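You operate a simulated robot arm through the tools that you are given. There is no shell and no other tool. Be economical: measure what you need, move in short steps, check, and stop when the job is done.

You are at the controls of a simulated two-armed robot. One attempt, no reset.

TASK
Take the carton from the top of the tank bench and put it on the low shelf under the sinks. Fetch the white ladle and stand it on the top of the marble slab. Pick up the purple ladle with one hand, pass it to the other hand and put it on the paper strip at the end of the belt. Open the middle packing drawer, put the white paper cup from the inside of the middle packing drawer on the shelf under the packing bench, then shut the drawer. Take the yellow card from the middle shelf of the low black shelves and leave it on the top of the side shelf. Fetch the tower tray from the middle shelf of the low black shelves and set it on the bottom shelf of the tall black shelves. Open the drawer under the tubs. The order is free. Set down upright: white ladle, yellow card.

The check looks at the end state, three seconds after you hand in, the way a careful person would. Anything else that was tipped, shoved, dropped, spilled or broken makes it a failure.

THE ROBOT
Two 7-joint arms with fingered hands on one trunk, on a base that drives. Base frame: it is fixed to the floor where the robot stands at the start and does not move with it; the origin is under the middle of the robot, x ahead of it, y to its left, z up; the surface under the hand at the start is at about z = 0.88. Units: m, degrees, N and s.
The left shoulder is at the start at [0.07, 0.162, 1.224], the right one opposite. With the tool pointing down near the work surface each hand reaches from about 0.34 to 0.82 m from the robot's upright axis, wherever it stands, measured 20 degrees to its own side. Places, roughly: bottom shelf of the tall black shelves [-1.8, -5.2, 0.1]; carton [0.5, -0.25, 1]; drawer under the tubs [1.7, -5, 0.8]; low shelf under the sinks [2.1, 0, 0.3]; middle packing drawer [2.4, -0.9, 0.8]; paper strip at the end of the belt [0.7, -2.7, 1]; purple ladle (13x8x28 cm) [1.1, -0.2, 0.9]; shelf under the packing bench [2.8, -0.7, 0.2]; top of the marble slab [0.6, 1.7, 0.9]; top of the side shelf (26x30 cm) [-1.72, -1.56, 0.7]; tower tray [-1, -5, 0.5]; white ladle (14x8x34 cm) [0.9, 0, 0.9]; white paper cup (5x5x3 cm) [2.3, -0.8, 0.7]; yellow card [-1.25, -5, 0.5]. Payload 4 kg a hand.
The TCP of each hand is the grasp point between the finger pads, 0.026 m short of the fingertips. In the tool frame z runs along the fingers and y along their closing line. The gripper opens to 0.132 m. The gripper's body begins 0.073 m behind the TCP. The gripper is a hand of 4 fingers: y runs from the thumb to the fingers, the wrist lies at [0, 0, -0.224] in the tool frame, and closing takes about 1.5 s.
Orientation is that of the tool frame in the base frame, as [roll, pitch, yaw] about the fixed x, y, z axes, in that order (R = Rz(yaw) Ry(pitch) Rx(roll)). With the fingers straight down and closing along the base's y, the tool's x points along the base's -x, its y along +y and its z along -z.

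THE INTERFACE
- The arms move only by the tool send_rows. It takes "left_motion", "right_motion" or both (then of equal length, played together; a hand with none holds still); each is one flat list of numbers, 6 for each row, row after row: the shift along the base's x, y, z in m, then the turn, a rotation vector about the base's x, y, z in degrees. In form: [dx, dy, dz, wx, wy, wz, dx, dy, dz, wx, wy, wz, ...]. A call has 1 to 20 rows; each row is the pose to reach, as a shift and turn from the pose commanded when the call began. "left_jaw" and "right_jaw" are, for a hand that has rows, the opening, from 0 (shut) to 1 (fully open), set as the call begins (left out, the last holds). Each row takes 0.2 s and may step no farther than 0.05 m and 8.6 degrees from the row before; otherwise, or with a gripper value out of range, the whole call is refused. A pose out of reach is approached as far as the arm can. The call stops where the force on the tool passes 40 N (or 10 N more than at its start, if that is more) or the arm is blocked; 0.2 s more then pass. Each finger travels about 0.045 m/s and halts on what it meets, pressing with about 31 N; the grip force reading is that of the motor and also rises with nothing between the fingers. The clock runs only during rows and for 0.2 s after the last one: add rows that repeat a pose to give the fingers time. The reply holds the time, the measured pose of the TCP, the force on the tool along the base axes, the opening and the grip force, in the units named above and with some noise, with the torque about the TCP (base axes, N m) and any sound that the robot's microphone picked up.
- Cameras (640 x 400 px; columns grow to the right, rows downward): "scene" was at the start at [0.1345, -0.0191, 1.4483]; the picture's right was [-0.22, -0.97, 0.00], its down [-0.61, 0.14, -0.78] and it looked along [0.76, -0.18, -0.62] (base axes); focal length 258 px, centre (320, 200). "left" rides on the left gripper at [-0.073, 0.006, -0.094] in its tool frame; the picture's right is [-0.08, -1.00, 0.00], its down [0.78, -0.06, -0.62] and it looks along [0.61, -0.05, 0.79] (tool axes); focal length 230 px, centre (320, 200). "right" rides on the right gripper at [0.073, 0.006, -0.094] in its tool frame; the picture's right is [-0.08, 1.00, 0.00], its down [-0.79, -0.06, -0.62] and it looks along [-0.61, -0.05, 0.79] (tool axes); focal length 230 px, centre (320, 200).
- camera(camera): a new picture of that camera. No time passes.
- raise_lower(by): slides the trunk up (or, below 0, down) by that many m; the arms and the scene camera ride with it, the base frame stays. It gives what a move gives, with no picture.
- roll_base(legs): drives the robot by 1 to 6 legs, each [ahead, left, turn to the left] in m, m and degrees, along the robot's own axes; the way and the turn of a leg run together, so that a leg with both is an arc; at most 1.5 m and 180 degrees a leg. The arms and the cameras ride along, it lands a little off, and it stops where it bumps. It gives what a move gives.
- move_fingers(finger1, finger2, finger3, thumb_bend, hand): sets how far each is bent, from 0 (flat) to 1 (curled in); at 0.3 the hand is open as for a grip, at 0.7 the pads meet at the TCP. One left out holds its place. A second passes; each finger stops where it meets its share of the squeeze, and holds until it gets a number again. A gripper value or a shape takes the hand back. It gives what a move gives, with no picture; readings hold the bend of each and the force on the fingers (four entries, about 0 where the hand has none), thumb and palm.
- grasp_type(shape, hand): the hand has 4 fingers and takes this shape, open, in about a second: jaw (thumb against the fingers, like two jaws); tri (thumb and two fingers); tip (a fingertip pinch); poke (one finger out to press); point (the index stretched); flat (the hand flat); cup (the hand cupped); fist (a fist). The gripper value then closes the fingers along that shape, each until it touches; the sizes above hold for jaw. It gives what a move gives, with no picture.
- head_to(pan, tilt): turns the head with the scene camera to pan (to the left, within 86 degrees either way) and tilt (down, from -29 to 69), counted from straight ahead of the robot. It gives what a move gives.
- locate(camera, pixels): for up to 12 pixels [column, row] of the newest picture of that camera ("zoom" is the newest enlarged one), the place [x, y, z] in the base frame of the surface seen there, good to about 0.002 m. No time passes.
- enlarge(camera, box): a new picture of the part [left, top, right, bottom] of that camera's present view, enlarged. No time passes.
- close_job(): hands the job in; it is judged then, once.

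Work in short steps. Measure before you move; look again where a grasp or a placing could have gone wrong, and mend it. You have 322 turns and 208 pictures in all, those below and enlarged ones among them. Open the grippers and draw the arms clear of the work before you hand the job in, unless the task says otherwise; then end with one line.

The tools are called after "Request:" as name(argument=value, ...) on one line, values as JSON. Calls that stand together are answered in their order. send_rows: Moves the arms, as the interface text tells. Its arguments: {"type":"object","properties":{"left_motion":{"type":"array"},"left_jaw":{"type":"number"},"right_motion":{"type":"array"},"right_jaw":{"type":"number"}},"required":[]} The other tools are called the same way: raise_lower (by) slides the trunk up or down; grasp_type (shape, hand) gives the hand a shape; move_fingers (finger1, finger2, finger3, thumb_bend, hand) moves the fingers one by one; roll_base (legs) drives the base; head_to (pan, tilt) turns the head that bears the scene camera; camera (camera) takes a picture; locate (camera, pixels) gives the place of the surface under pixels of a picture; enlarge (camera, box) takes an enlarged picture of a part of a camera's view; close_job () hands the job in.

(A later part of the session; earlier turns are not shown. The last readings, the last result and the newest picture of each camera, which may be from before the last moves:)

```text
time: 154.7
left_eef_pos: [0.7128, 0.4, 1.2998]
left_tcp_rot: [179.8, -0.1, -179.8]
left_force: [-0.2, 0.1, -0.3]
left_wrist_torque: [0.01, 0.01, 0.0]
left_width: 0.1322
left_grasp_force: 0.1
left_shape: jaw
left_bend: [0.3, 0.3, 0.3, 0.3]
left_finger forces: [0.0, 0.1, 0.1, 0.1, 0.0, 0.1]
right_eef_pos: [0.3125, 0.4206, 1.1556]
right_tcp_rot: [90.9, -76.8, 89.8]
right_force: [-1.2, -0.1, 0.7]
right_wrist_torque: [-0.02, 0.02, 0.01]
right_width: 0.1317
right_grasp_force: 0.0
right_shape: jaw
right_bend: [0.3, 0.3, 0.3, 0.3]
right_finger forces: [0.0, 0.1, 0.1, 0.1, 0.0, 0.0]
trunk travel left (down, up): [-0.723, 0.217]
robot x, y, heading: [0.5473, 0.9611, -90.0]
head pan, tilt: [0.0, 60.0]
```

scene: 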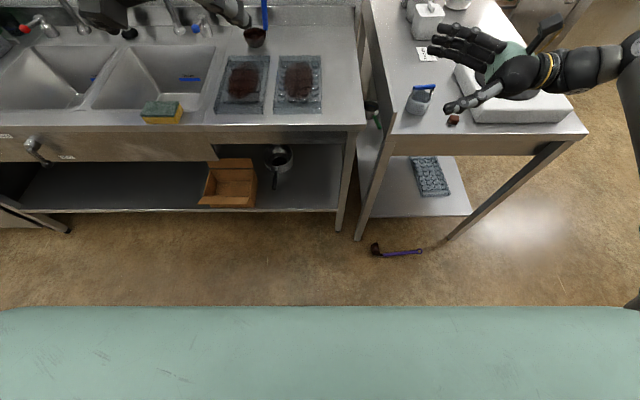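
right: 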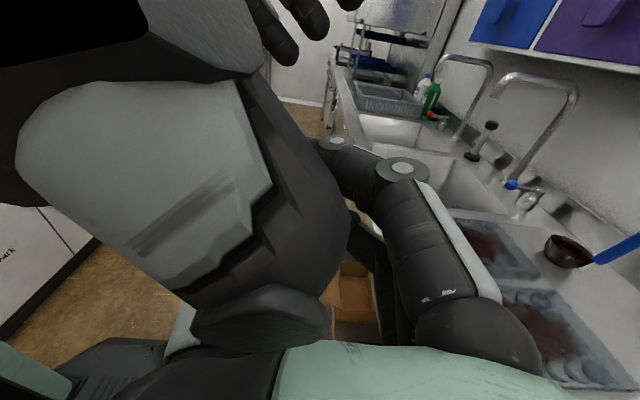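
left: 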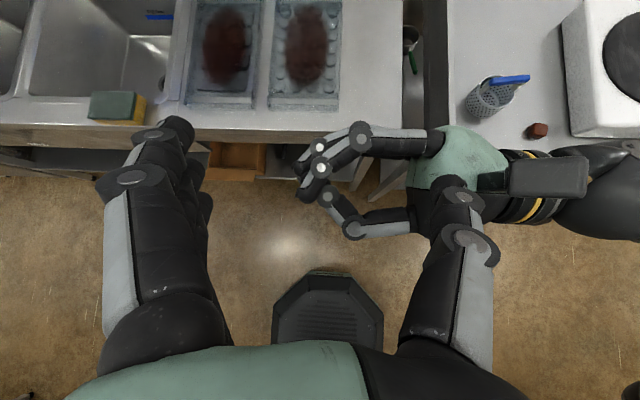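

Orientation is exact. I draw the left hand back 5 cm from the bench edge, then lower the trunk.

Request:
send_rows(left_motion=[-0.02, 0.03, 0, 0, 0, 0, -0.05, 0.05, 0, 0, 0, 0], right_motion=[-0.03, 0.03, 0, 0, 0, 0, -0.05, 0.07, 0, 0, 0, 0])

Request:
raise_lower(by=-0.4)

Request:
raise_lower(by=-0.32)

Request:
camera(camera="left")

Request:
camera(camera="scene")

```text
time: 155.3
left_eef_pos: [0.6616, 0.4523, 1.3013]
left_tcp_rot: [-180.0, 0.1, 180.0]
left_force: [-0.3, 0.5, 0.1]
left_wrist_torque: [-0.05, -0.02, -0.01]
left_width: 0.1318
left_grasp_force: 0.1
left_shape: jaw
left_bend: [0.3, 0.3, 0.3, 0.3]
left_finger forces: [0.1, 0.0, 0.0, 0.0, 0.0, 0.0]
right_eef_pos: [0.2609, 0.4948, 1.1587]
right_tcp_rot: [90.3, -76.7, 90.1]
right_force: [1.0, -0.2, 0.5]
right_wrist_torque: [0.01, 0.0, -0.03]
right_width: 0.1322
right_grasp_force: 0.1
right_shape: jaw
right_bend: [0.3, 0.3, 0.3, 0.3]
right_finger forces: [0.0, 0.1, 0.0, 0.0, 0.1, 0.0]
trunk travel left (down, up): [-0.723, 0.217]
robot x, y, heading: [0.5495, 0.9671, -89.7]
head pan, tilt: [0.0, 60.0]
```

```text
time: 159.2
left_eef_pos: [0.6638, 0.4491, 0.8988]
left_tcp_rot: [179.9, 0.0, 180.0]
left_force: [-0.2, -1.1, -0.4]
left_wrist_torque: [-0.01, 0.03, -0.01]
left_width: 0.1319
left_grasp_force: 0.2
left_shape: jaw
left_bend: [0.3, 0.3, 0.3, 0.3]
left_finger forces: [0.1, 0.0, 0.0, 0.1, 0.0, 0.1]
right_eef_pos: [0.262, 0.491, 0.758]
right_tcp_rot: [90.8, -77.0, 89.8]
right_force: [-0.8, -1.3, 0.3]
right_wrist_torque: [0.01, -0.03, -0.04]
right_width: 0.1318
right_grasp_force: 0.0
right_shape: jaw
right_bend: [0.3, 0.3, 0.3, 0.3]
right_finger forces: [0.0, 0.1, 0.1, 0.0, 0.0, 0.1]
trunk travel left (down, up): [-0.323, 0.617]
robot x, y, heading: [0.5473, 0.9621, -90.1]
head pan, tilt: [0.0, 60.0]
```

```text
time: 162.3
left_eef_pos: [0.6643, 0.4484, 0.5792]
left_tcp_rot: [179.8, -0.1, -180.0]
left_force: [0.1, 0.5, -0.7]
left_wrist_torque: [-0.03, 0.04, -0.02]
left_width: 0.132
left_grasp_force: 0.1
left_shape: jaw
left_bend: [0.3, 0.3, 0.3, 0.3]
left_finger forces: [0.1, 0.0, 0.0, 0.0, 0.1, 0.1]
right_eef_pos: [0.2636, 0.4926, 0.4374]
right_tcp_rot: [90.7, -76.9, 89.6]
right_force: [-0.4, 0.3, 0.3]
right_wrist_torque: [0.0, 0.02, -0.03]
right_width: 0.1317
right_grasp_force: 0.2
right_shape: jaw
right_bend: [0.3, 0.3, 0.3, 0.3]
right_finger forces: [0.0, 0.1, 0.0, 0.1, 0.1, 0.1]
trunk travel left (down, up): [-0.003, 0.937]
robot x, y, heading: [0.5458, 0.9649, -89.9]
head pan, tilt: [0.0, 60.0]
```

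```text
146 pictures are left
```

left: 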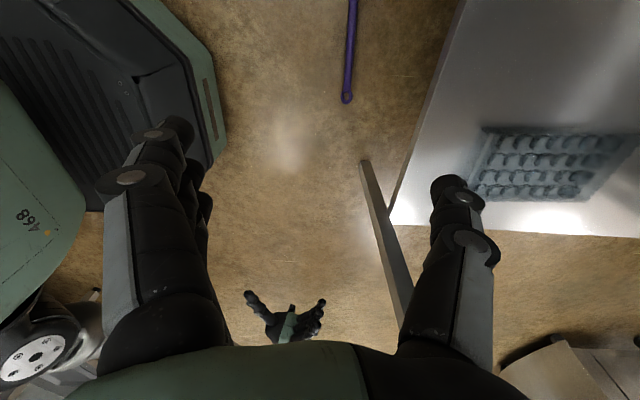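

```text
145 pictures are left
```

scene: 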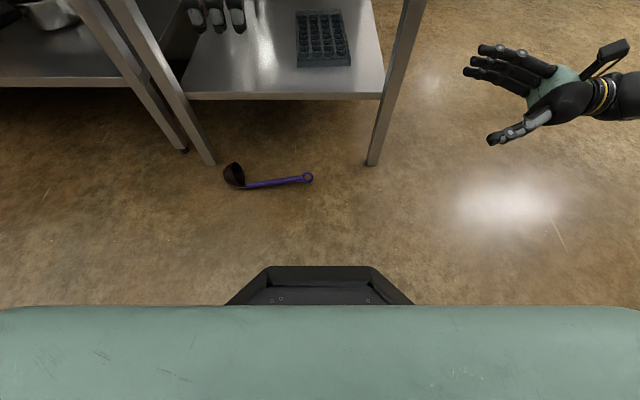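

Request:
enlarge(camera="scene", box=[200, 140, 360, 240])

Request:
locate(camera="zoom", pixels=[[190, 182], [250, 176], [300, 170], [350, 165], [390, 160], [415, 150], [140, 130], [355, 172], [360, 158]])

```text
4.00 times, centred on (280, 190) of scene
```

zoom: 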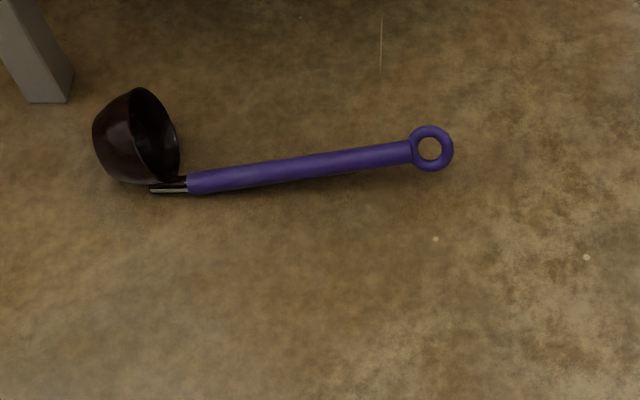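

```text
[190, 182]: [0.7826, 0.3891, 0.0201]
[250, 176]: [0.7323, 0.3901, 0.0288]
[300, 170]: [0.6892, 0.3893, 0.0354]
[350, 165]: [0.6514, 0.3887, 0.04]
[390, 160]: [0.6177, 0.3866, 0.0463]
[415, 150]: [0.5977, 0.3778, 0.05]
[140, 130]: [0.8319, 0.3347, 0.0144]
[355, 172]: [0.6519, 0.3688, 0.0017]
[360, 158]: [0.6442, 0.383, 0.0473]
```

The handle's upper part is centred at about (0.64, 0.383, 0.042), 14 mm thick. I descend above it first.

Request:
send_rows(left_motion=[-0.003, 0, -0.045, 0, 1, 0, -0.006, 0, -0.09, 0, 2, 0, -0.009, 0, -0.135, 0, 3, 0, -0.012, 0, -0.18, 0, 4, 0, -0.015, 0, -0.225, 0, 5, 0, -0.018, -0.012, -0.27, 0, 6, 0, -0.021, -0.024, -0.31, 0, 7, 0, -0.024, -0.036, -0.35, 0, 8, 0, -0.024, -0.05, -0.39, 0, 9, 0, -0.024, -0.064, -0.43, 0, 9, 0, -0.024, -0.064, -0.43, 0, 9, 0], left_jaw=0.7)

Request:
camera(camera="left")

```text
time: 164.7
left_eef_pos: [0.6367, 0.3846, 0.1483]
left_tcp_rot: [179.9, -9.1, -180.0]
left_force: [-0.3, 0.3, 0.3]
left_wrist_torque: [0.03, 0.02, -0.03]
left_width: 0.0928
left_grasp_force: 0.0
left_shape: jaw
left_bend: [0.67, 0.67, 0.67, 0.64]
left_finger forces: [0.0, 0.0, 0.0, 0.1, 0.0, 0.0]
right_eef_pos: [0.2631, 0.4911, 0.4376]
right_tcp_rot: [90.7, -77.0, 89.7]
right_force: [0.6, 0.5, 0.1]
right_wrist_torque: [-0.01, 0.02, 0.01]
right_width: 0.1318
right_grasp_force: 0.0
right_shape: jaw
right_bend: [0.3, 0.3, 0.3, 0.3]
right_finger forces: [0.0, 0.1, 0.0, 0.1, 0.0, 0.0]
trunk travel left (down, up): [-0.003, 0.937]
robot x, y, heading: [0.5482, 0.9669, -89.7]
head pan, tilt: [0.0, 60.0]
```

```text
143 pictures are left
```

left: 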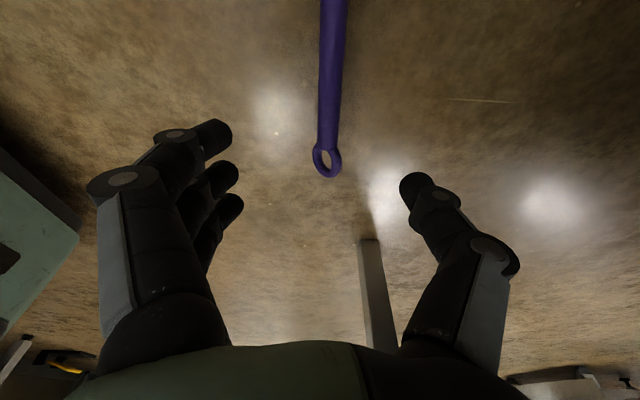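

The handle is centred. I descend and close.

Request:
send_rows(left_motion=[0.002, 0, -0.04, 0, 0, 0, 0.003, 0, -0.075, 0, 0, 0, 0.005, 0, -0.104, 0, 0, 0, 0.005, 0, -0.104, 0, 0, 0])

Request:
send_rows(left_motion=[0, 0, 0, 0, 0, 0, 0, 0, 0, 0, 0, 0, 0, 0, 0, 0, 0, 0, 0, 0, 0, 0, 0, 0, 0, 0, 0, 0, 0, 0, 0, 0, 0, 0, 0, 0, 0, 0, 0, 0, 0, 0], left_jaw=0)

Request:
camera(camera="left")

```text
time: 165.7
left_eef_pos: [0.6464, 0.3848, 0.044]
left_tcp_rot: [179.9, -9.1, 179.9]
left_force: [-0.1, -0.1, -0.2]
left_wrist_torque: [0.0, 0.0, -0.02]
left_width: 0.0928
left_grasp_force: 0.0
left_shape: jaw
left_bend: [0.67, 0.67, 0.67, 0.64]
left_finger forces: [0.1, 0.1, 0.0, 0.1, 0.1, 0.0]
right_eef_pos: [0.263, 0.4923, 0.437]
right_tcp_rot: [90.7, -76.9, 89.7]
right_force: [-0.2, 0.9, 0.3]
right_wrist_torque: [0.0, 0.01, -0.01]
right_width: 0.1318
right_grasp_force: 0.1
right_shape: jaw
right_bend: [0.3, 0.3, 0.3, 0.3]
right_finger forces: [0.0, 0.1, 0.0, 0.0, 0.0, 0.0]
trunk travel left (down, up): [-0.003, 0.937]
robot x, y, heading: [0.5449, 0.9621, -90.1]
head pan, tilt: [0.0, 60.0]
```

```text
time: 167.3
left_eef_pos: [0.6472, 0.3862, 0.0443]
left_tcp_rot: [179.9, -9.0, -180.0]
left_force: [-0.3, -0.3, -0.4]
left_wrist_torque: [0.01, -0.02, -0.01]
left_width: 0.0
left_grasp_force: 31.2
left_shape: jaw
left_bend: [0.7, 0.6, 0.69, 0.72]
left_finger forces: [0.6, 0.0, 0.0, 0.0, 0.4, 0.0]
right_eef_pos: [0.2627, 0.4922, 0.438]
right_tcp_rot: [90.8, -76.9, 89.7]
right_force: [-0.6, -0.1, -0.1]
right_wrist_torque: [0.01, 0.03, -0.02]
right_width: 0.1318
right_grasp_force: 0.0
right_shape: jaw
right_bend: [0.3, 0.3, 0.3, 0.3]
right_finger forces: [0.0, 0.0, 0.1, 0.0, 0.1, 0.0]
trunk travel left (down, up): [-0.003, 0.937]
robot x, y, heading: [0.5452, 0.9647, -90.0]
head pan, tilt: [0.0, 60.0]
```

```text
142 pictures are left
```

left: 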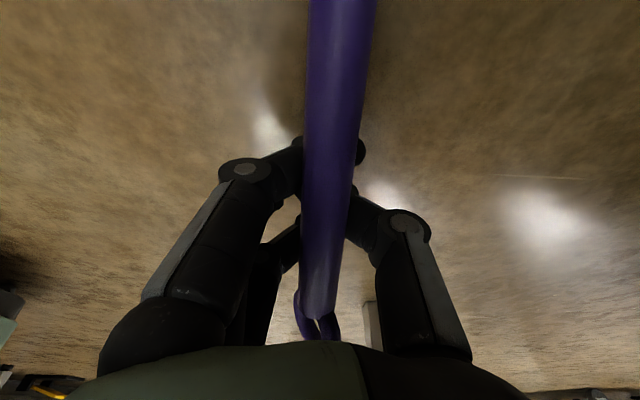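

The fingers closed beneath the handle (it lies on the palm side), which explains the slip earlier. I reopen, raise 14 mm and close again so the pads meet on it.

Request:
send_rows(left_motion=[0, 0, 0, 0, 0, 0, 0, 0, 0, 0, 0, 0, 0, 0, 0, 0, 0, 0, 0, 0, 0.007, 0, 0, 0, 0, 0, 0.014, 0, 0, 0, 0, 0, 0.014, 0, 0, 0], left_jaw=0.6)

Request:
send_rows(left_motion=[0, 0, 0, 0, 0, 0, 0, 0, 0, 0, 0, 0, 0, 0, 0, 0, 0, 0, 0, 0, 0, 0, 0, 0, 0, 0, 0, 0, 0, 0, 0, 0, 0, 0, 0, 0, 0, 0, 0, 0, 0, 0], left_jaw=0)

Request:
camera(camera="left")

```text
time: 168.7
left_eef_pos: [0.6454, 0.3856, 0.0584]
left_tcp_rot: [-180.0, -9.1, -179.9]
left_force: [-0.6, -1.1, -0.1]
left_wrist_torque: [0.0, -0.01, 0.02]
left_width: 0.0791
left_grasp_force: 0.1
left_shape: jaw
left_bend: [0.71, 0.71, 0.71, 0.71]
left_finger forces: [0.0, 0.1, 0.0, 0.0, 0.0, 0.0]
right_eef_pos: [0.2629, 0.4919, 0.4367]
right_tcp_rot: [90.8, -76.9, 89.6]
right_force: [1.1, 0.2, 0.4]
right_wrist_torque: [0.01, 0.0, -0.01]
right_width: 0.1319
right_grasp_force: 0.0
right_shape: jaw
right_bend: [0.3, 0.3, 0.3, 0.3]
right_finger forces: [0.1, 0.0, 0.1, 0.0, 0.1, 0.0]
trunk travel left (down, up): [-0.003, 0.937]
robot x, y, heading: [0.5456, 0.9634, -89.7]
head pan, tilt: [0.0, 60.0]
```

```text
time: 170.3
left_eef_pos: [0.6462, 0.385, 0.0579]
left_tcp_rot: [180.0, -8.9, -179.9]
left_force: [0.9, 0.4, 0.9]
left_wrist_torque: [-0.02, -0.03, 0.01]
left_width: 0.0119
left_grasp_force: 31.5
left_shape: jaw
left_bend: [0.71, 0.71, 0.71, 0.7]
left_finger forces: [8.4, 8.6, 8.6, 0.0, 25.5, 0.1]
right_eef_pos: [0.2638, 0.4909, 0.4371]
right_tcp_rot: [90.9, -77.0, 89.6]
right_force: [0.3, 0.8, 0.4]
right_wrist_torque: [0.01, 0.01, 0.03]
right_width: 0.1319
right_grasp_force: 0.1
right_shape: jaw
right_bend: [0.3, 0.3, 0.3, 0.3]
right_finger forces: [0.0, 0.1, 0.0, 0.0, 0.0, 0.0]
trunk travel left (down, up): [-0.003, 0.937]
robot x, y, heading: [0.5422, 0.9607, -89.9]
head pan, tilt: [0.0, 60.0]
```

```text
141 pictures are left
```

left: 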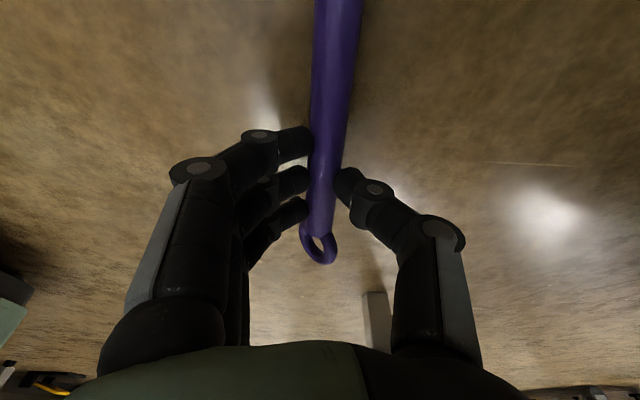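

A proper grip: all three fingers 8.5 N, thumb 25 N, width 12 mm. I lift it and pull it toward me.

Request:
send_rows(left_motion=[0, 0.01, 0.04, 0, 0, 0, 0, 0.03, 0.085, 0, 0, 0, 0, 0.05, 0.13, 0, 0, 0, 0, 0.06, 0.175, 0, 0, 0, 0, 0.07, 0.22, 0, 0, 0, 0, 0.07, 0.265, 0, 0, 0, 0, 0.07, 0.31, 0, 0, 0, 0, 0.07, 0.355, 0, 0, 0, 0, 0.07, 0.4, 0, 0, 0, 0, 0.07, 0.445, 0, 0, 0])

Request:
camera(camera="left")

```text
time: 172.5
left_eef_pos: [0.645, 0.4563, 0.5013]
left_tcp_rot: [179.9, -9.1, -180.0]
left_force: [0.5, 0.7, -0.9]
left_wrist_torque: [0.0, 0.01, 0.0]
left_width: 0.0049
left_grasp_force: 31.4
left_shape: jaw
left_bend: [0.74, 0.72, 0.74, 0.73]
left_finger forces: [0.1, 0.1, 0.1, 0.0, 0.0, 0.0]
right_eef_pos: [0.2622, 0.4923, 0.4372]
right_tcp_rot: [90.7, -76.9, 89.7]
right_force: [-0.3, -0.9, -0.5]
right_wrist_torque: [0.02, 0.01, 0.03]
right_width: 0.1322
right_grasp_force: 0.1
right_shape: jaw
right_bend: [0.3, 0.3, 0.3, 0.3]
right_finger forces: [0.0, 0.0, 0.0, 0.1, 0.0, 0.1]
trunk travel left (down, up): [-0.003, 0.937]
robot x, y, heading: [0.5472, 0.9641, -90.1]
head pan, tilt: [0.0, 60.0]
```

```text
140 pictures are left
```

left: 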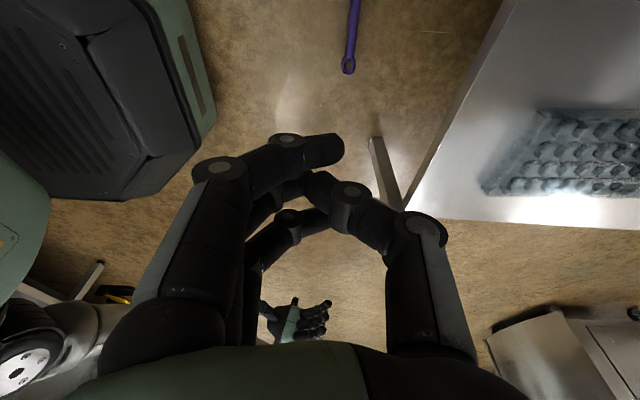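

It slid out past the fingertips: the first try was too deep, the second too shallow. The ladle is still on the floor; I measure it again and will grip nearer the bowl at a depth in between.

Request:
enlarge(camera="scene", box=[200, 140, 360, 240])

Request:
locate(camera="zoom", pixels=[[190, 182], [250, 176], [250, 166], [300, 170], [300, 163], [350, 165], [390, 160], [415, 150], [275, 170]])

```text
4.00 times, centred on (280, 190) of scene
```

zoom: 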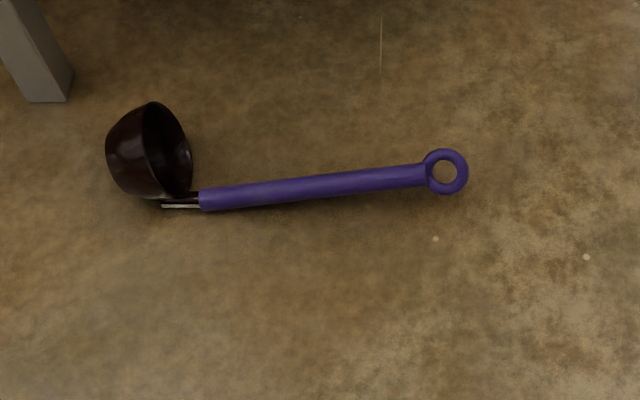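

```text
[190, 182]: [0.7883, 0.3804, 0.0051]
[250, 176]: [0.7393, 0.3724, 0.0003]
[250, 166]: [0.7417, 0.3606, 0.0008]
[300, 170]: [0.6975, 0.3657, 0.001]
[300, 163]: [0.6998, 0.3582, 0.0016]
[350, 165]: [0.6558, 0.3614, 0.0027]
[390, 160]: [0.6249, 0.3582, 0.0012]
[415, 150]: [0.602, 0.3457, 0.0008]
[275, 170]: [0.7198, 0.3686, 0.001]
```

Request:
locate(camera="zoom", pixels=[[210, 200], [230, 190], [230, 198], [250, 188], [250, 196], [280, 186], [280, 192], [320, 180], [320, 188], [400, 175], [150, 150]])

```text
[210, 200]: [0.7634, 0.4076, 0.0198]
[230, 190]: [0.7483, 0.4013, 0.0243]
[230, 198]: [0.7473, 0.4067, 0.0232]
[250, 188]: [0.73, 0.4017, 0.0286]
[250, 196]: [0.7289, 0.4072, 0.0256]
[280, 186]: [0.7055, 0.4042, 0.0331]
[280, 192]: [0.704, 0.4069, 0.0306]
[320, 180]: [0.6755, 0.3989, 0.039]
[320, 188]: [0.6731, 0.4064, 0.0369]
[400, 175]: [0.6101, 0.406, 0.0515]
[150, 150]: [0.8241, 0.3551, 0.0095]
```

The handle's lower part is centred near (0.715, 0.400, 0.025). I reopen and go above it, then down to TCP z 0.034.

Request:
send_rows(left_motion=[0.007, -0.006, -0.045, 0, 0, 0, 0.014, -0.012, -0.09, 0, 0, 0, 0.021, -0.018, -0.135, 0, 0, 0, 0.028, -0.024, -0.18, 0, 0, 0, 0.035, -0.03, -0.225, 0, 0, 0, 0.042, -0.036, -0.27, 0, 0, 0, 0.049, -0.042, -0.31, 0, 0, 0, 0.056, -0.05, -0.35, 0, 0, 0, 0.063, -0.056, -0.39, 0, 0, 0, 0.068, -0.056, -0.43, 0, 0, 0, 0.07, -0.056, -0.45, 0, 0, 0, 0.07, -0.056, -0.467, 0, 0, 0, 0.07, -0.056, -0.467, 0, 0, 0], left_jaw=0.65)

Request:
camera(camera="left")

```text
time: 175.3
left_eef_pos: [0.7151, 0.3982, 0.037]
left_tcp_rot: [179.9, -9.1, -179.9]
left_force: [0.0, 0.3, -0.3]
left_wrist_torque: [-0.01, 0.01, 0.0]
left_width: 0.0857
left_grasp_force: 0.1
left_shape: jaw
left_bend: [0.7, 0.7, 0.7, 0.67]
left_finger forces: [0.1, 0.0, 0.1, 0.0, 0.0, 0.0]
right_eef_pos: [0.2619, 0.4913, 0.4372]
right_tcp_rot: [90.8, -76.9, 89.7]
right_force: [0.5, 0.6, 0.7]
right_wrist_torque: [-0.02, 0.01, -0.02]
right_width: 0.1319
right_grasp_force: 0.0
right_shape: jaw
right_bend: [0.3, 0.3, 0.3, 0.3]
right_finger forces: [0.1, 0.1, 0.0, 0.0, 0.0, 0.1]
trunk travel left (down, up): [-0.003, 0.937]
robot x, y, heading: [0.5443, 0.9647, -90.0]
head pan, tilt: [0.0, 60.0]
```

```text
138 pictures are left
```

left: 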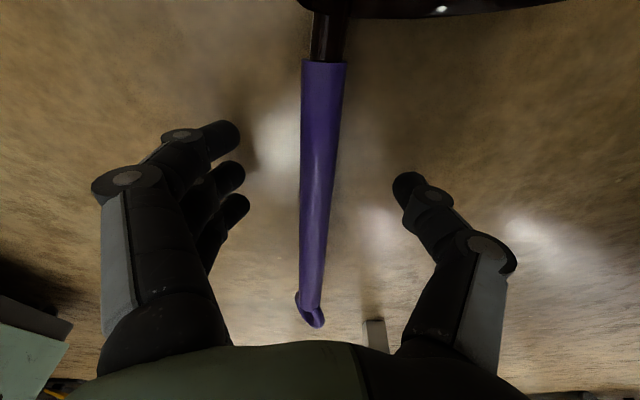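

Centred. I lower 3 mm more and close.

Request:
send_rows(left_motion=[0, 0, -0.004, 0, 0, 0, 0, 0, -0.004, 0, 0, 0, 0, 0, -0.004, 0, 0, 0, 0, 0, -0.004, 0, 0, 0, 0, 0, -0.004, 0, 0, 0, 0, 0, -0.004, 0, 0, 0, 0, 0, -0.004, 0, 0, 0, 0, 0, -0.004, 0, 0, 0], left_jaw=0)

Request:
camera(camera="left")

```text
time: 177.1
left_eef_pos: [0.7154, 0.3974, 0.0328]
left_tcp_rot: [179.9, -9.1, -179.8]
left_force: [0.7, 0.4, 0.4]
left_wrist_torque: [0.03, 0.06, 0.03]
left_width: 0.0125
left_grasp_force: 31.1
left_shape: jaw
left_bend: [0.72, 0.72, 0.71, 0.71]
left_finger forces: [8.6, 8.4, 8.1, 0.1, 26.6, 0.0]
right_eef_pos: [0.2622, 0.4915, 0.4381]
right_tcp_rot: [90.8, -77.0, 89.7]
right_force: [0.0, -0.1, 0.1]
right_wrist_torque: [-0.01, 0.01, 0.03]
right_width: 0.1319
right_grasp_force: 0.0
right_shape: jaw
right_bend: [0.3, 0.3, 0.3, 0.3]
right_finger forces: [0.0, 0.0, 0.0, 0.0, 0.1, 0.1]
trunk travel left (down, up): [-0.003, 0.937]
robot x, y, heading: [0.55, 0.9663, -89.6]
head pan, tilt: [0.0, 60.0]
```

```text
137 pictures are left
```

left: 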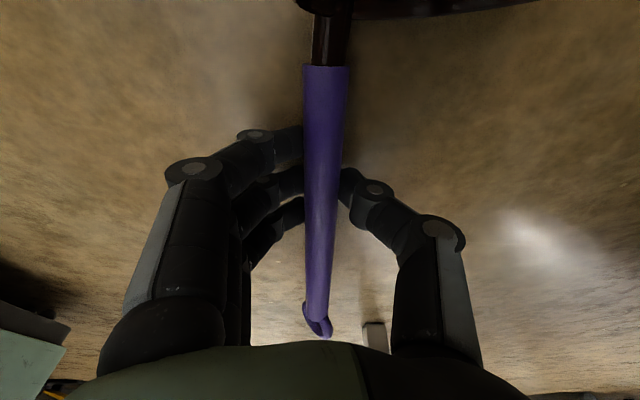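

Even grip again, closer to the bowl. I lift only 6 cm and check.

Request:
send_rows(left_motion=[0, 0.005, 0.015, 0, 0, 0, 0, 0.01, 0.03, 0, 0, 0, 0, 0.015, 0.045, 0, 0, 0, 0, 0.02, 0.06, 0, 0, 0])

Request:
camera(camera="left")

```text
time: 178.1
left_eef_pos: [0.715, 0.4184, 0.0939]
left_tcp_rot: [179.9, -9.1, -179.9]
left_force: [-0.1, 0.8, -0.7]
left_wrist_torque: [-0.03, 0.03, 0.0]
left_width: 0.0055
left_grasp_force: 31.1
left_shape: jaw
left_bend: [0.75, 0.72, 0.74, 0.74]
left_finger forces: [0.2, 0.0, 0.1, 0.1, 0.0, 0.0]
right_eef_pos: [0.262, 0.4913, 0.4373]
right_tcp_rot: [90.8, -76.9, 89.8]
right_force: [-0.1, 0.4, 0.1]
right_wrist_torque: [-0.01, -0.01, -0.01]
right_width: 0.1319
right_grasp_force: 0.1
right_shape: jaw
right_bend: [0.3, 0.3, 0.3, 0.3]
right_finger forces: [0.0, 0.0, 0.0, 0.0, 0.0, 0.1]
trunk travel left (down, up): [-0.003, 0.937]
robot x, y, heading: [0.5421, 0.9668, -89.8]
head pan, tilt: [0.0, 60.0]
```

```text
136 pictures are left
```

left: 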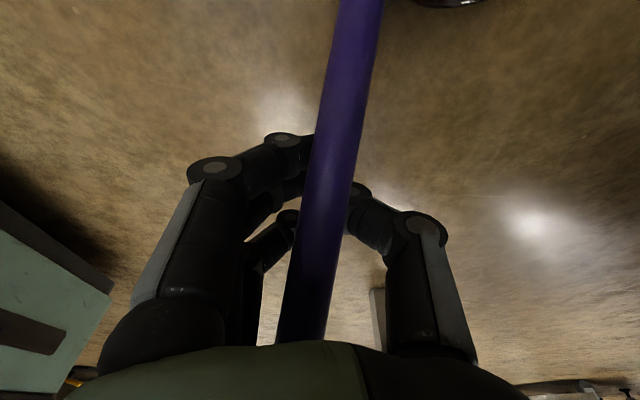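

The handle slid inward and now rests caged on top of the closed fingers. I curl the fingers further to clamp it against the palm as a power grip.

Request:
move_fingers(hand="left", finger1=1, finger2=1, finger3=1, thumb_bend=0.85)

Request:
camera(camera="left")

```text
time: 179.1
left_eef_pos: [0.7145, 0.4189, 0.0936]
left_tcp_rot: [179.9, -9.1, -179.9]
left_force: [0.0, -0.5, -1.9]
left_wrist_torque: [0.01, 0.08, -0.03]
left_width: 0.0352
left_grasp_force: 0.6
left_shape: fingers
left_bend: [0.99, 0.74, 1.0, 0.8]
left_finger forces: [1.3, 0.0, 0.0, 0.0, 0.0, 1.0]
right_eef_pos: [0.2625, 0.4921, 0.4375]
right_tcp_rot: [90.7, -76.9, 89.7]
right_force: [-0.2, 0.3, 0.7]
right_wrist_torque: [0.0, 0.0, -0.02]
right_width: 0.1318
right_grasp_force: 0.1
right_shape: jaw
right_bend: [0.3, 0.3, 0.3, 0.3]
right_finger forces: [0.0, 0.1, 0.1, 0.0, 0.0, 0.1]
trunk travel left (down, up): [-0.003, 0.937]
robot x, y, heading: [0.5484, 0.9625, -90.1]
head pan, tilt: [0.0, 60.0]
```

```text
135 pictures are left
```

left: 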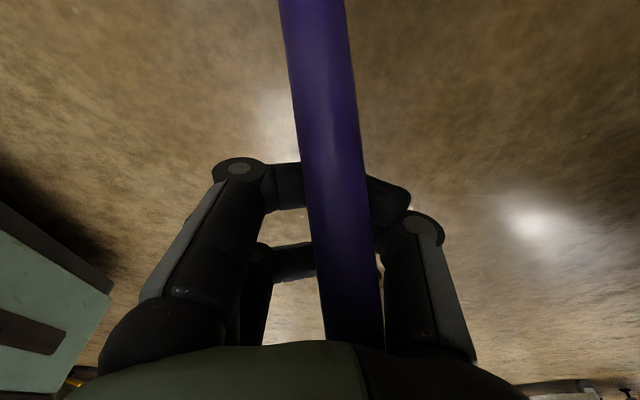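

It is caged but loose, with finger 2 blocked by the thumb. I take the thumb away, curl the fingers fully, then close the thumb.

Request:
move_fingers(hand="left", finger1=1, finger2=1, finger3=1, thumb_bend=0.5)

Request:
move_fingers(hand="left", finger1=1, finger2=1, finger3=1, thumb_bend=1)

Request:
camera(camera="left")

```text
time: 180.1
left_eef_pos: [0.7145, 0.4197, 0.0919]
left_tcp_rot: [179.9, -9.0, -179.9]
left_force: [0.7, -0.7, -1.7]
left_wrist_torque: [0.0, 0.09, 0.03]
left_width: 0.0468
left_grasp_force: 1.1
left_shape: fingers
left_bend: [0.99, 1.0, 1.0, 0.5]
left_finger forces: [1.2, 0.0, 0.0, 0.0, 0.0, 0.9]
right_eef_pos: [0.2615, 0.4923, 0.4375]
right_tcp_rot: [90.9, -76.9, 89.7]
right_force: [-0.6, -0.1, 0.2]
right_wrist_torque: [-0.03, 0.0, 0.02]
right_width: 0.1321
right_grasp_force: 0.0
right_shape: jaw
right_bend: [0.3, 0.3, 0.3, 0.3]
right_finger forces: [0.1, 0.0, 0.0, 0.0, 0.1, 0.0]
trunk travel left (down, up): [-0.003, 0.937]
robot x, y, heading: [0.5483, 0.9635, -89.9]
head pan, tilt: [0.0, 60.0]
```

```text
time: 181.1
left_eef_pos: [0.7157, 0.4184, 0.0931]
left_tcp_rot: [179.9, -9.0, -179.9]
left_force: [-0.1, -0.9, -0.8]
left_wrist_torque: [0.02, 0.1, 0.0]
left_width: 0.0332
left_grasp_force: 1.2
left_shape: fingers
left_bend: [0.99, 1.0, 1.0, 0.85]
left_finger forces: [1.2, 0.0, 0.1, 0.0, 0.1, 0.9]
right_eef_pos: [0.2634, 0.4914, 0.4376]
right_tcp_rot: [90.7, -76.8, 89.7]
right_force: [-0.1, -0.2, -0.4]
right_wrist_torque: [-0.03, 0.02, 0.0]
right_width: 0.1317
right_grasp_force: 0.1
right_shape: jaw
right_bend: [0.3, 0.3, 0.3, 0.3]
right_finger forces: [0.0, 0.0, 0.0, 0.1, 0.1, 0.1]
trunk travel left (down, up): [-0.003, 0.937]
robot x, y, heading: [0.5448, 0.963, -89.9]
head pan, tilt: [0.0, 60.0]
```

```text
134 pictures are left
```

left: 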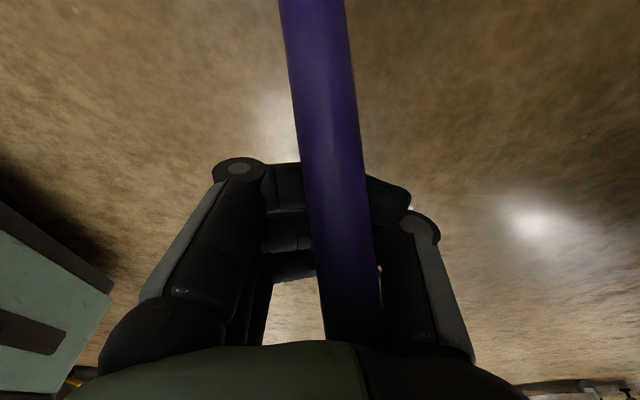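

The cage isn't a firm grip. The two good ladle grips earlier were with the fingers at 45° to the handle, so I set it down again and regrip that way.

Request:
send_rows(left_motion=[0, 0, -0.015, 0, 0, 0, 0, 0, -0.03, 0, 0, 0, 0, 0, -0.045, 0, 0, 0, 0, 0, -0.055, 0, 0, 0])

Request:
send_rows(left_motion=[0, 0, 0, 0, 0, 0, 0, 0, 0, 0, 0, 0, 0, 0, 0, 0, 0, 0, 0, 0, 0, 0, 0, 0, 0, 0, 0, 0, 0, 0, 0, 0, 0, 0, 0, 0, 0, 0, 0, 0, 0, 0, 0, 0, 0, 0, 0, 0], left_jaw=1)

Request:
send_rows(left_motion=[0, 0, 0.05, 0, 0, 0, -0.02, 0.01, 0.1, 0, -8, 0, -0.05, 0.02, 0.14, 0, -16, 0, -0.08, 0.03, 0.18, 0, -24, 0, -0.11, 0.03, 0.2, 0, -32, 0, -0.14, 0.03, 0.22, 0, -40, 0, -0.17, 0.03, 0.23, 0, -48, 0, -0.2, 0.03, 0.23, 0, -54, 0, -0.2, 0.03, 0.23, 0, -54, 0])

Request:
camera(camera="scene")

```text
time: 182.1
left_eef_pos: [0.7141, 0.4202, 0.0385]
left_tcp_rot: [180.0, -9.0, -179.9]
left_force: [-0.9, 0.5, 0.2]
left_wrist_torque: [-0.02, -0.02, 0.01]
left_width: 0.0334
left_grasp_force: 0.3
left_shape: fingers
left_bend: [1.0, 1.0, 1.0, 0.85]
left_finger forces: [0.1, 0.0, 0.0, 0.0, 0.0, 0.0]
right_eef_pos: [0.2625, 0.4913, 0.4366]
right_tcp_rot: [90.7, -77.0, 89.8]
right_force: [0.1, 0.6, -0.3]
right_wrist_torque: [-0.01, 0.0, 0.0]
right_width: 0.1319
right_grasp_force: 0.0
right_shape: jaw
right_bend: [0.3, 0.3, 0.3, 0.3]
right_finger forces: [0.0, 0.0, 0.0, 0.0, 0.0, 0.0]
trunk travel left (down, up): [-0.003, 0.937]
robot x, y, heading: [0.5476, 0.9661, -90.2]
head pan, tilt: [0.0, 60.0]
```

```text
time: 183.9
left_eef_pos: [0.7144, 0.42, 0.0378]
left_tcp_rot: [180.0, -9.1, -179.9]
left_force: [0.4, 0.1, -0.4]
left_wrist_torque: [-0.01, 0.01, 0.02]
left_width: 0.1317
left_grasp_force: 0.1
left_shape: jaw
left_bend: [0.3, 0.3, 0.3, 0.3]
left_finger forces: [0.0, 0.0, 0.0, 0.0, 0.1, 0.0]
right_eef_pos: [0.2628, 0.4913, 0.4373]
right_tcp_rot: [90.7, -77.0, 89.7]
right_force: [-0.8, 0.5, 0.0]
right_wrist_torque: [-0.01, 0.03, 0.0]
right_width: 0.132
right_grasp_force: 0.0
right_shape: jaw
right_bend: [0.3, 0.3, 0.3, 0.3]
right_finger forces: [0.0, 0.1, 0.1, 0.1, 0.0, 0.1]
trunk travel left (down, up): [-0.003, 0.937]
robot x, y, heading: [0.5463, 0.9638, -89.7]
head pan, tilt: [0.0, 60.0]
```

```text
refused: row 2 steps farther than a row can; nothing moved
```

```text
133 pictures are left
```

scene: 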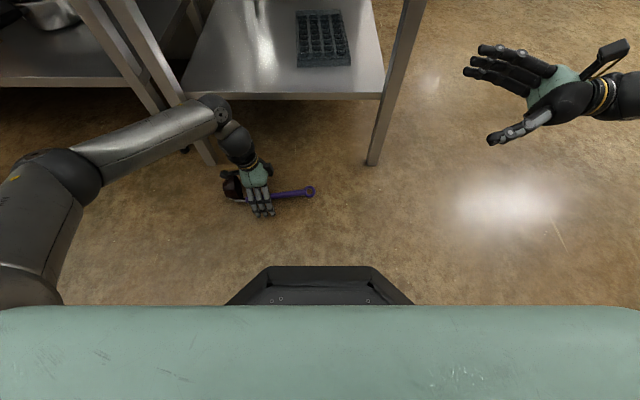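

The release is done (the last rows were refused for step size). New plan near the floor: the right hand takes the ring end at 45°, then the left takes the bowl end. I lift the left hand away and remeasure.

Request:
send_rows(left_motion=[0, 0, 0.045, 0, 0, 0, 0, 0, 0.09, 0, 0, 0, 0.03, 0.01, 0.125, 0, 6, 0, 0.06, 0.02, 0.16, 0, 12, 0, 0.09, 0.03, 0.19, 0, 18, 0, 0.12, 0.04, 0.22, 0, 24, 0, 0.14, 0.05, 0.24, 0, 30, 0, 0.16, 0.05, 0.26, 0, 36, 0], right_motion=[0, 0, 0, 1.6, 5.6, -0.6, 0, 0, 0, 3.1, 11.2, -1.2, 0, 0, 0, 4.7, 16.9, -1.8, 0, 0, 0, 6.2, 22.5, -2.4, 0, 0, 0, 7.8, 28.1, -3, 0, 0, 0, 9.4, 33.8, -3.7, 0, 0, 0, 10.9, 39.4, -4.3, 0, 0, 0, 12.5, 45, -4.9])

Request:
enlarge(camera="scene", box=[200, 140, 360, 240])

```text
time: 185.7
left_eef_pos: [0.8729, 0.4669, 0.2986]
left_tcp_rot: [179.8, -45.0, -179.9]
left_force: [-0.6, 0.2, -0.2]
left_wrist_torque: [0.03, 0.0, 0.01]
left_width: 0.132
left_grasp_force: 0.1
left_shape: jaw
left_bend: [0.3, 0.3, 0.3, 0.3]
left_finger forces: [0.0, 0.1, 0.1, 0.0, 0.0, 0.0]
right_eef_pos: [0.2634, 0.4927, 0.4368]
right_tcp_rot: [-179.2, -44.8, -0.1]
right_force: [0.5, -0.6, -0.4]
right_wrist_torque: [-0.01, -0.01, 0.01]
right_width: 0.1321
right_grasp_force: 0.1
right_shape: jaw
right_bend: [0.3, 0.3, 0.3, 0.3]
right_finger forces: [0.0, 0.1, 0.0, 0.0, 0.1, 0.1]
trunk travel left (down, up): [-0.003, 0.937]
robot x, y, heading: [0.5442, 0.9629, -89.8]
head pan, tilt: [0.0, 60.0]
```

```text
4.00 times, centred on (280, 190) of scene
```

zoom: 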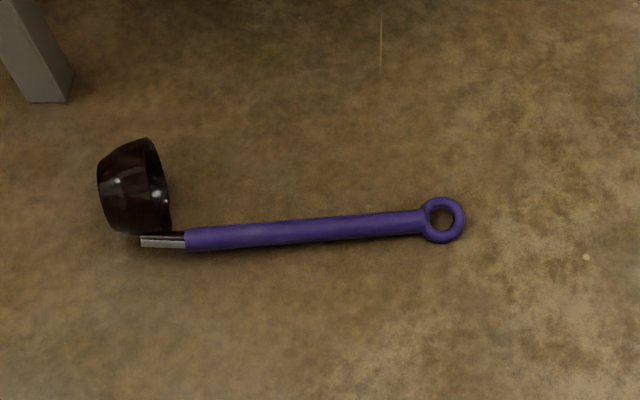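

Request:
locate(camera="zoom", pixels=[[200, 232], [200, 246], [260, 228], [260, 241], [320, 223], [320, 237], [380, 216], [380, 231], [410, 214], [410, 230], [440, 202], [130, 200]])

```text
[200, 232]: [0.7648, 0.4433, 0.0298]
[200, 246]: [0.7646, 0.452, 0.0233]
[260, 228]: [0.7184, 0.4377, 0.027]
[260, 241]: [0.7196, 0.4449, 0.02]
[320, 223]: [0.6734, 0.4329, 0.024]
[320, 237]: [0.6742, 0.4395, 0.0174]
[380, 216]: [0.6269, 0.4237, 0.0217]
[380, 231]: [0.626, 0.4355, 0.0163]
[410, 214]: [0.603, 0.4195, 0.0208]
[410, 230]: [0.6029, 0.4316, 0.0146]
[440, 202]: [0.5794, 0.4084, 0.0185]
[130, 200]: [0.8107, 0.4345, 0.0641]
```

The handle now lies flat at z≈0.015–0.022. I'll again scoop it with the left hand near the bowl (that cage did carry it), then let the right hand grip the ring end in the air at 45°.

Request:
send_rows(left_motion=[-0.02, -0.003, -0.02, 0, -7, 0, -0.04, -0.007, -0.04, 0, -14, 0, -0.06, -0.01, -0.06, 0, -21, 0, -0.08, -0.014, -0.08, 0, -28, 0, -0.1, -0.017, -0.1, 0, -35, 0, -0.12, -0.02, -0.12, 0, -42, 0, -0.14, -0.024, -0.15, 0, -48, 0, -0.145, -0.026, -0.19, 0, -48, 0, -0.145, -0.026, -0.22, 0, -48, 0, -0.145, -0.026, -0.245, 0, -48, 0, -0.145, -0.026, -0.245, 0, -48, 0], left_jaw=0.5)

Request:
camera(camera="left")

```text
time: 188.1
left_eef_pos: [0.7293, 0.4422, 0.0522]
left_tcp_rot: [180.0, 2.9, -180.0]
left_force: [0.0, -0.3, -0.7]
left_wrist_torque: [0.01, -0.03, -0.03]
left_width: 0.0667
left_grasp_force: 0.0
left_shape: jaw
left_bend: [0.73, 0.73, 0.73, 0.7]
left_finger forces: [0.1, 0.0, 0.0, 0.0, 0.0, 0.1]
right_eef_pos: [0.2634, 0.4912, 0.4365]
right_tcp_rot: [-179.1, -44.8, 0.0]
right_force: [0.8, -0.1, -0.6]
right_wrist_torque: [0.0, -0.01, 0.01]
right_width: 0.132
right_grasp_force: 0.1
right_shape: jaw
right_bend: [0.3, 0.3, 0.3, 0.3]
right_finger forces: [0.0, 0.0, 0.2, 0.0, 0.0, 0.1]
trunk travel left (down, up): [-0.003, 0.937]
robot x, y, heading: [0.5455, 0.9614, -89.8]
head pan, tilt: [0.0, 60.0]
```

```text
131 pictures are left
```

left: 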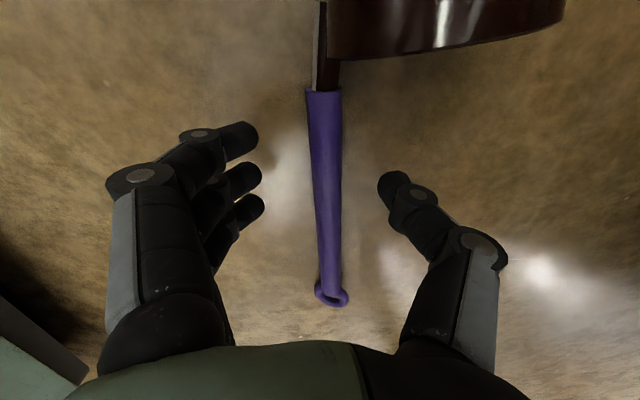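

Centred. I lower gently to TCP z 0.024 and close.

Request:
send_rows(left_motion=[0, 0, -0.012, 0, 0, 0, 0, 0, -0.022, 0, 0, 0, 0, 0, -0.028, 0, 0, 0, 0, 0, -0.028, 0, 0, 0])

Request:
send_rows(left_motion=[0, 0, 0, 0, 0, 0, 0, 0, 0, 0, 0, 0, 0, 0, 0, 0, 0, 0, 0, 0, 0, 0, 0, 0, 0, 0, 0, 0, 0, 0, 0, 0, 0, 0, 0, 0], left_jaw=0)

Request:
camera(camera="left")

```text
time: 189.1
left_eef_pos: [0.728, 0.4423, 0.0249]
left_tcp_rot: [-179.9, 2.9, -179.9]
left_force: [3.8, 1.0, 22.7]
left_wrist_torque: [1.08, 0.44, -0.17]
left_width: 0.067
left_grasp_force: 0.1
left_shape: jaw
left_bend: [0.73, 0.73, 0.74, 0.7]
left_finger forces: [0.1, 6.2, 17.2, 0.1, 0.1, 0.0]
right_eef_pos: [0.2631, 0.4924, 0.4388]
right_tcp_rot: [-179.4, -44.8, 0.3]
right_force: [-0.2, 0.1, -0.9]
right_wrist_torque: [0.02, 0.01, 0.0]
right_width: 0.1317
right_grasp_force: 0.0
right_shape: jaw
right_bend: [0.3, 0.3, 0.3, 0.3]
right_finger forces: [0.1, 0.1, 0.1, 0.1, 0.0, 0.0]
trunk travel left (down, up): [-0.003, 0.937]
robot x, y, heading: [0.5409, 0.9614, -90.0]
head pan, tilt: [0.0, 60.0]
```

```text
time: 190.2
left_eef_pos: [0.7288, 0.4486, 0.0257]
left_tcp_rot: [179.4, 2.9, 179.5]
left_force: [2.2, 14.0, 26.7]
left_wrist_torque: [1.41, 0.65, -0.43]
left_width: 0.0061
left_grasp_force: 30.9
left_shape: jaw
left_bend: [0.71, 0.75, 0.76, 0.75]
left_finger forces: [1.3, 0.0, 26.4, 0.1, 1.1, 0.0]
right_eef_pos: [0.2637, 0.4935, 0.4374]
right_tcp_rot: [-179.5, -44.8, 0.2]
right_force: [-0.2, 0.6, 0.8]
right_wrist_torque: [-0.03, 0.01, 0.02]
right_width: 0.1319
right_grasp_force: 0.0
right_shape: jaw
right_bend: [0.3, 0.3, 0.3, 0.3]
right_finger forces: [0.0, 0.1, 0.0, 0.0, 0.0, 0.1]
trunk travel left (down, up): [-0.003, 0.937]
robot x, y, heading: [0.5466, 0.963, -89.9]
head pan, tilt: [0.0, 60.0]
stopped in row 5 (left hand): the force on the tool passed its limit at 43 N (the readings are from after the stop); the commanded pose is now the measured one
```

```text
130 pictures are left
```

left: 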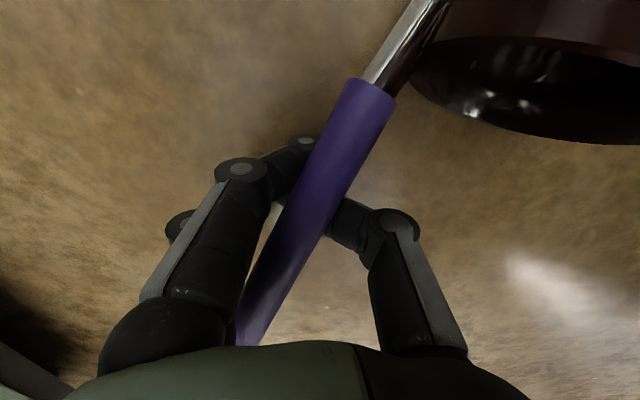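

It popped up into the cage. I curl the fingers and thumb around it, then lift.

Request:
send_rows(left_motion=[0, 0, 0.01, 0, 0, 0, 0, 0, 0.02, 0, 0, 0])

Request:
move_fingers(hand="left", finger1=1, finger2=1, finger3=1, thumb_bend=0.85)

Request:
send_rows(left_motion=[0, 0, 0.03, 0, 0, 0, 0, 0, 0.06, 0, 0, 0, 0, 0, 0.1, 0, 0, 0, 0, 0, 0.14, 0, 0, 0, 0, 0, 0.18, 0, 0, 0])

Request:
camera(camera="left")

Request:
camera(camera="scene")

```text
time: 190.8
left_eef_pos: [0.7286, 0.4451, 0.0423]
left_tcp_rot: [179.5, 2.9, 179.8]
left_force: [-0.5, 0.2, -0.6]
left_wrist_torque: [0.01, 0.0, -0.01]
left_width: 0.0001
left_grasp_force: 31.3
left_shape: jaw
left_bend: [0.71, 0.75, 0.77, 0.75]
left_finger forces: [0.3, 0.0, 0.5, 0.1, 1.3, 0.0]
right_eef_pos: [0.2635, 0.4924, 0.4372]
right_tcp_rot: [-179.2, -44.7, 0.0]
right_force: [0.3, -0.8, 0.5]
right_wrist_torque: [0.02, 0.03, -0.01]
right_width: 0.132
right_grasp_force: 0.0
right_shape: jaw
right_bend: [0.3, 0.3, 0.3, 0.3]
right_finger forces: [0.1, 0.1, 0.0, 0.0, 0.1, 0.1]
trunk travel left (down, up): [-0.003, 0.937]
robot x, y, heading: [0.5441, 0.9658, -89.9]
head pan, tilt: [0.0, 60.0]
```

```text
time: 191.8
left_eef_pos: [0.7274, 0.446, 0.0428]
left_tcp_rot: [179.4, 2.9, 179.7]
left_force: [0.3, 0.1, -0.1]
left_wrist_torque: [0.02, 0.05, 0.0]
left_width: 0.0354
left_grasp_force: 1.4
left_shape: fingers
left_bend: [0.99, 0.74, 1.0, 0.82]
left_finger forces: [1.3, 0.0, 0.1, 0.1, 0.2, 0.4]
right_eef_pos: [0.2641, 0.4926, 0.4365]
right_tcp_rot: [-179.3, -44.8, 0.1]
right_force: [0.3, 0.3, -0.2]
right_wrist_torque: [-0.02, -0.01, -0.01]
right_width: 0.1321
right_grasp_force: 0.0
right_shape: jaw
right_bend: [0.3, 0.3, 0.3, 0.3]
right_finger forces: [0.0, 0.0, 0.0, 0.1, 0.0, 0.0]
trunk travel left (down, up): [-0.003, 0.937]
robot x, y, heading: [0.5505, 0.9634, -90.0]
head pan, tilt: [0.0, 60.0]
```

```text
time: 193.0
left_eef_pos: [0.7275, 0.4465, 0.225]
left_tcp_rot: [179.5, 3.0, 179.8]
left_force: [0.2, 0.1, -1.2]
left_wrist_torque: [0.06, 0.09, -0.01]
left_width: 0.0349
left_grasp_force: 1.9
left_shape: fingers
left_bend: [0.99, 0.74, 1.0, 0.82]
left_finger forces: [1.8, 0.1, 0.3, 0.0, 0.9, 0.6]
right_eef_pos: [0.2644, 0.4927, 0.4373]
right_tcp_rot: [-179.2, -44.8, 0.0]
right_force: [0.0, 0.6, -0.7]
right_wrist_torque: [0.05, -0.01, 0.0]
right_width: 0.1322
right_grasp_force: 0.2
right_shape: jaw
right_bend: [0.3, 0.3, 0.3, 0.3]
right_finger forces: [0.1, 0.1, 0.1, 0.0, 0.0, 0.0]
trunk travel left (down, up): [-0.003, 0.937]
robot x, y, heading: [0.5443, 0.9639, -89.7]
head pan, tilt: [0.0, 60.0]
```

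```text
129 pictures are left
```

left: 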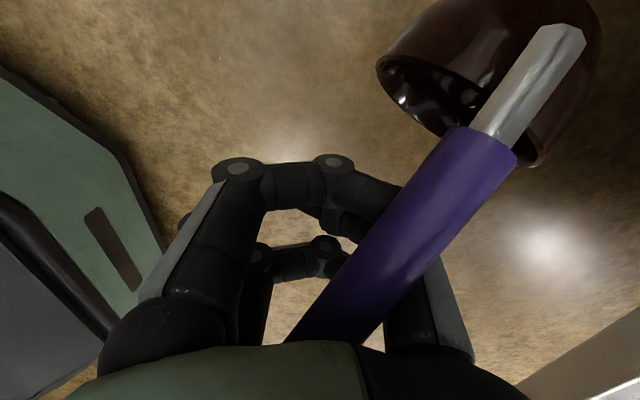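

```text
128 pictures are left
```

scene: 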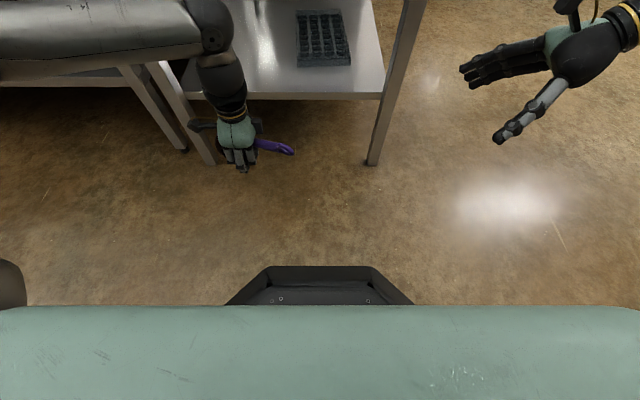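

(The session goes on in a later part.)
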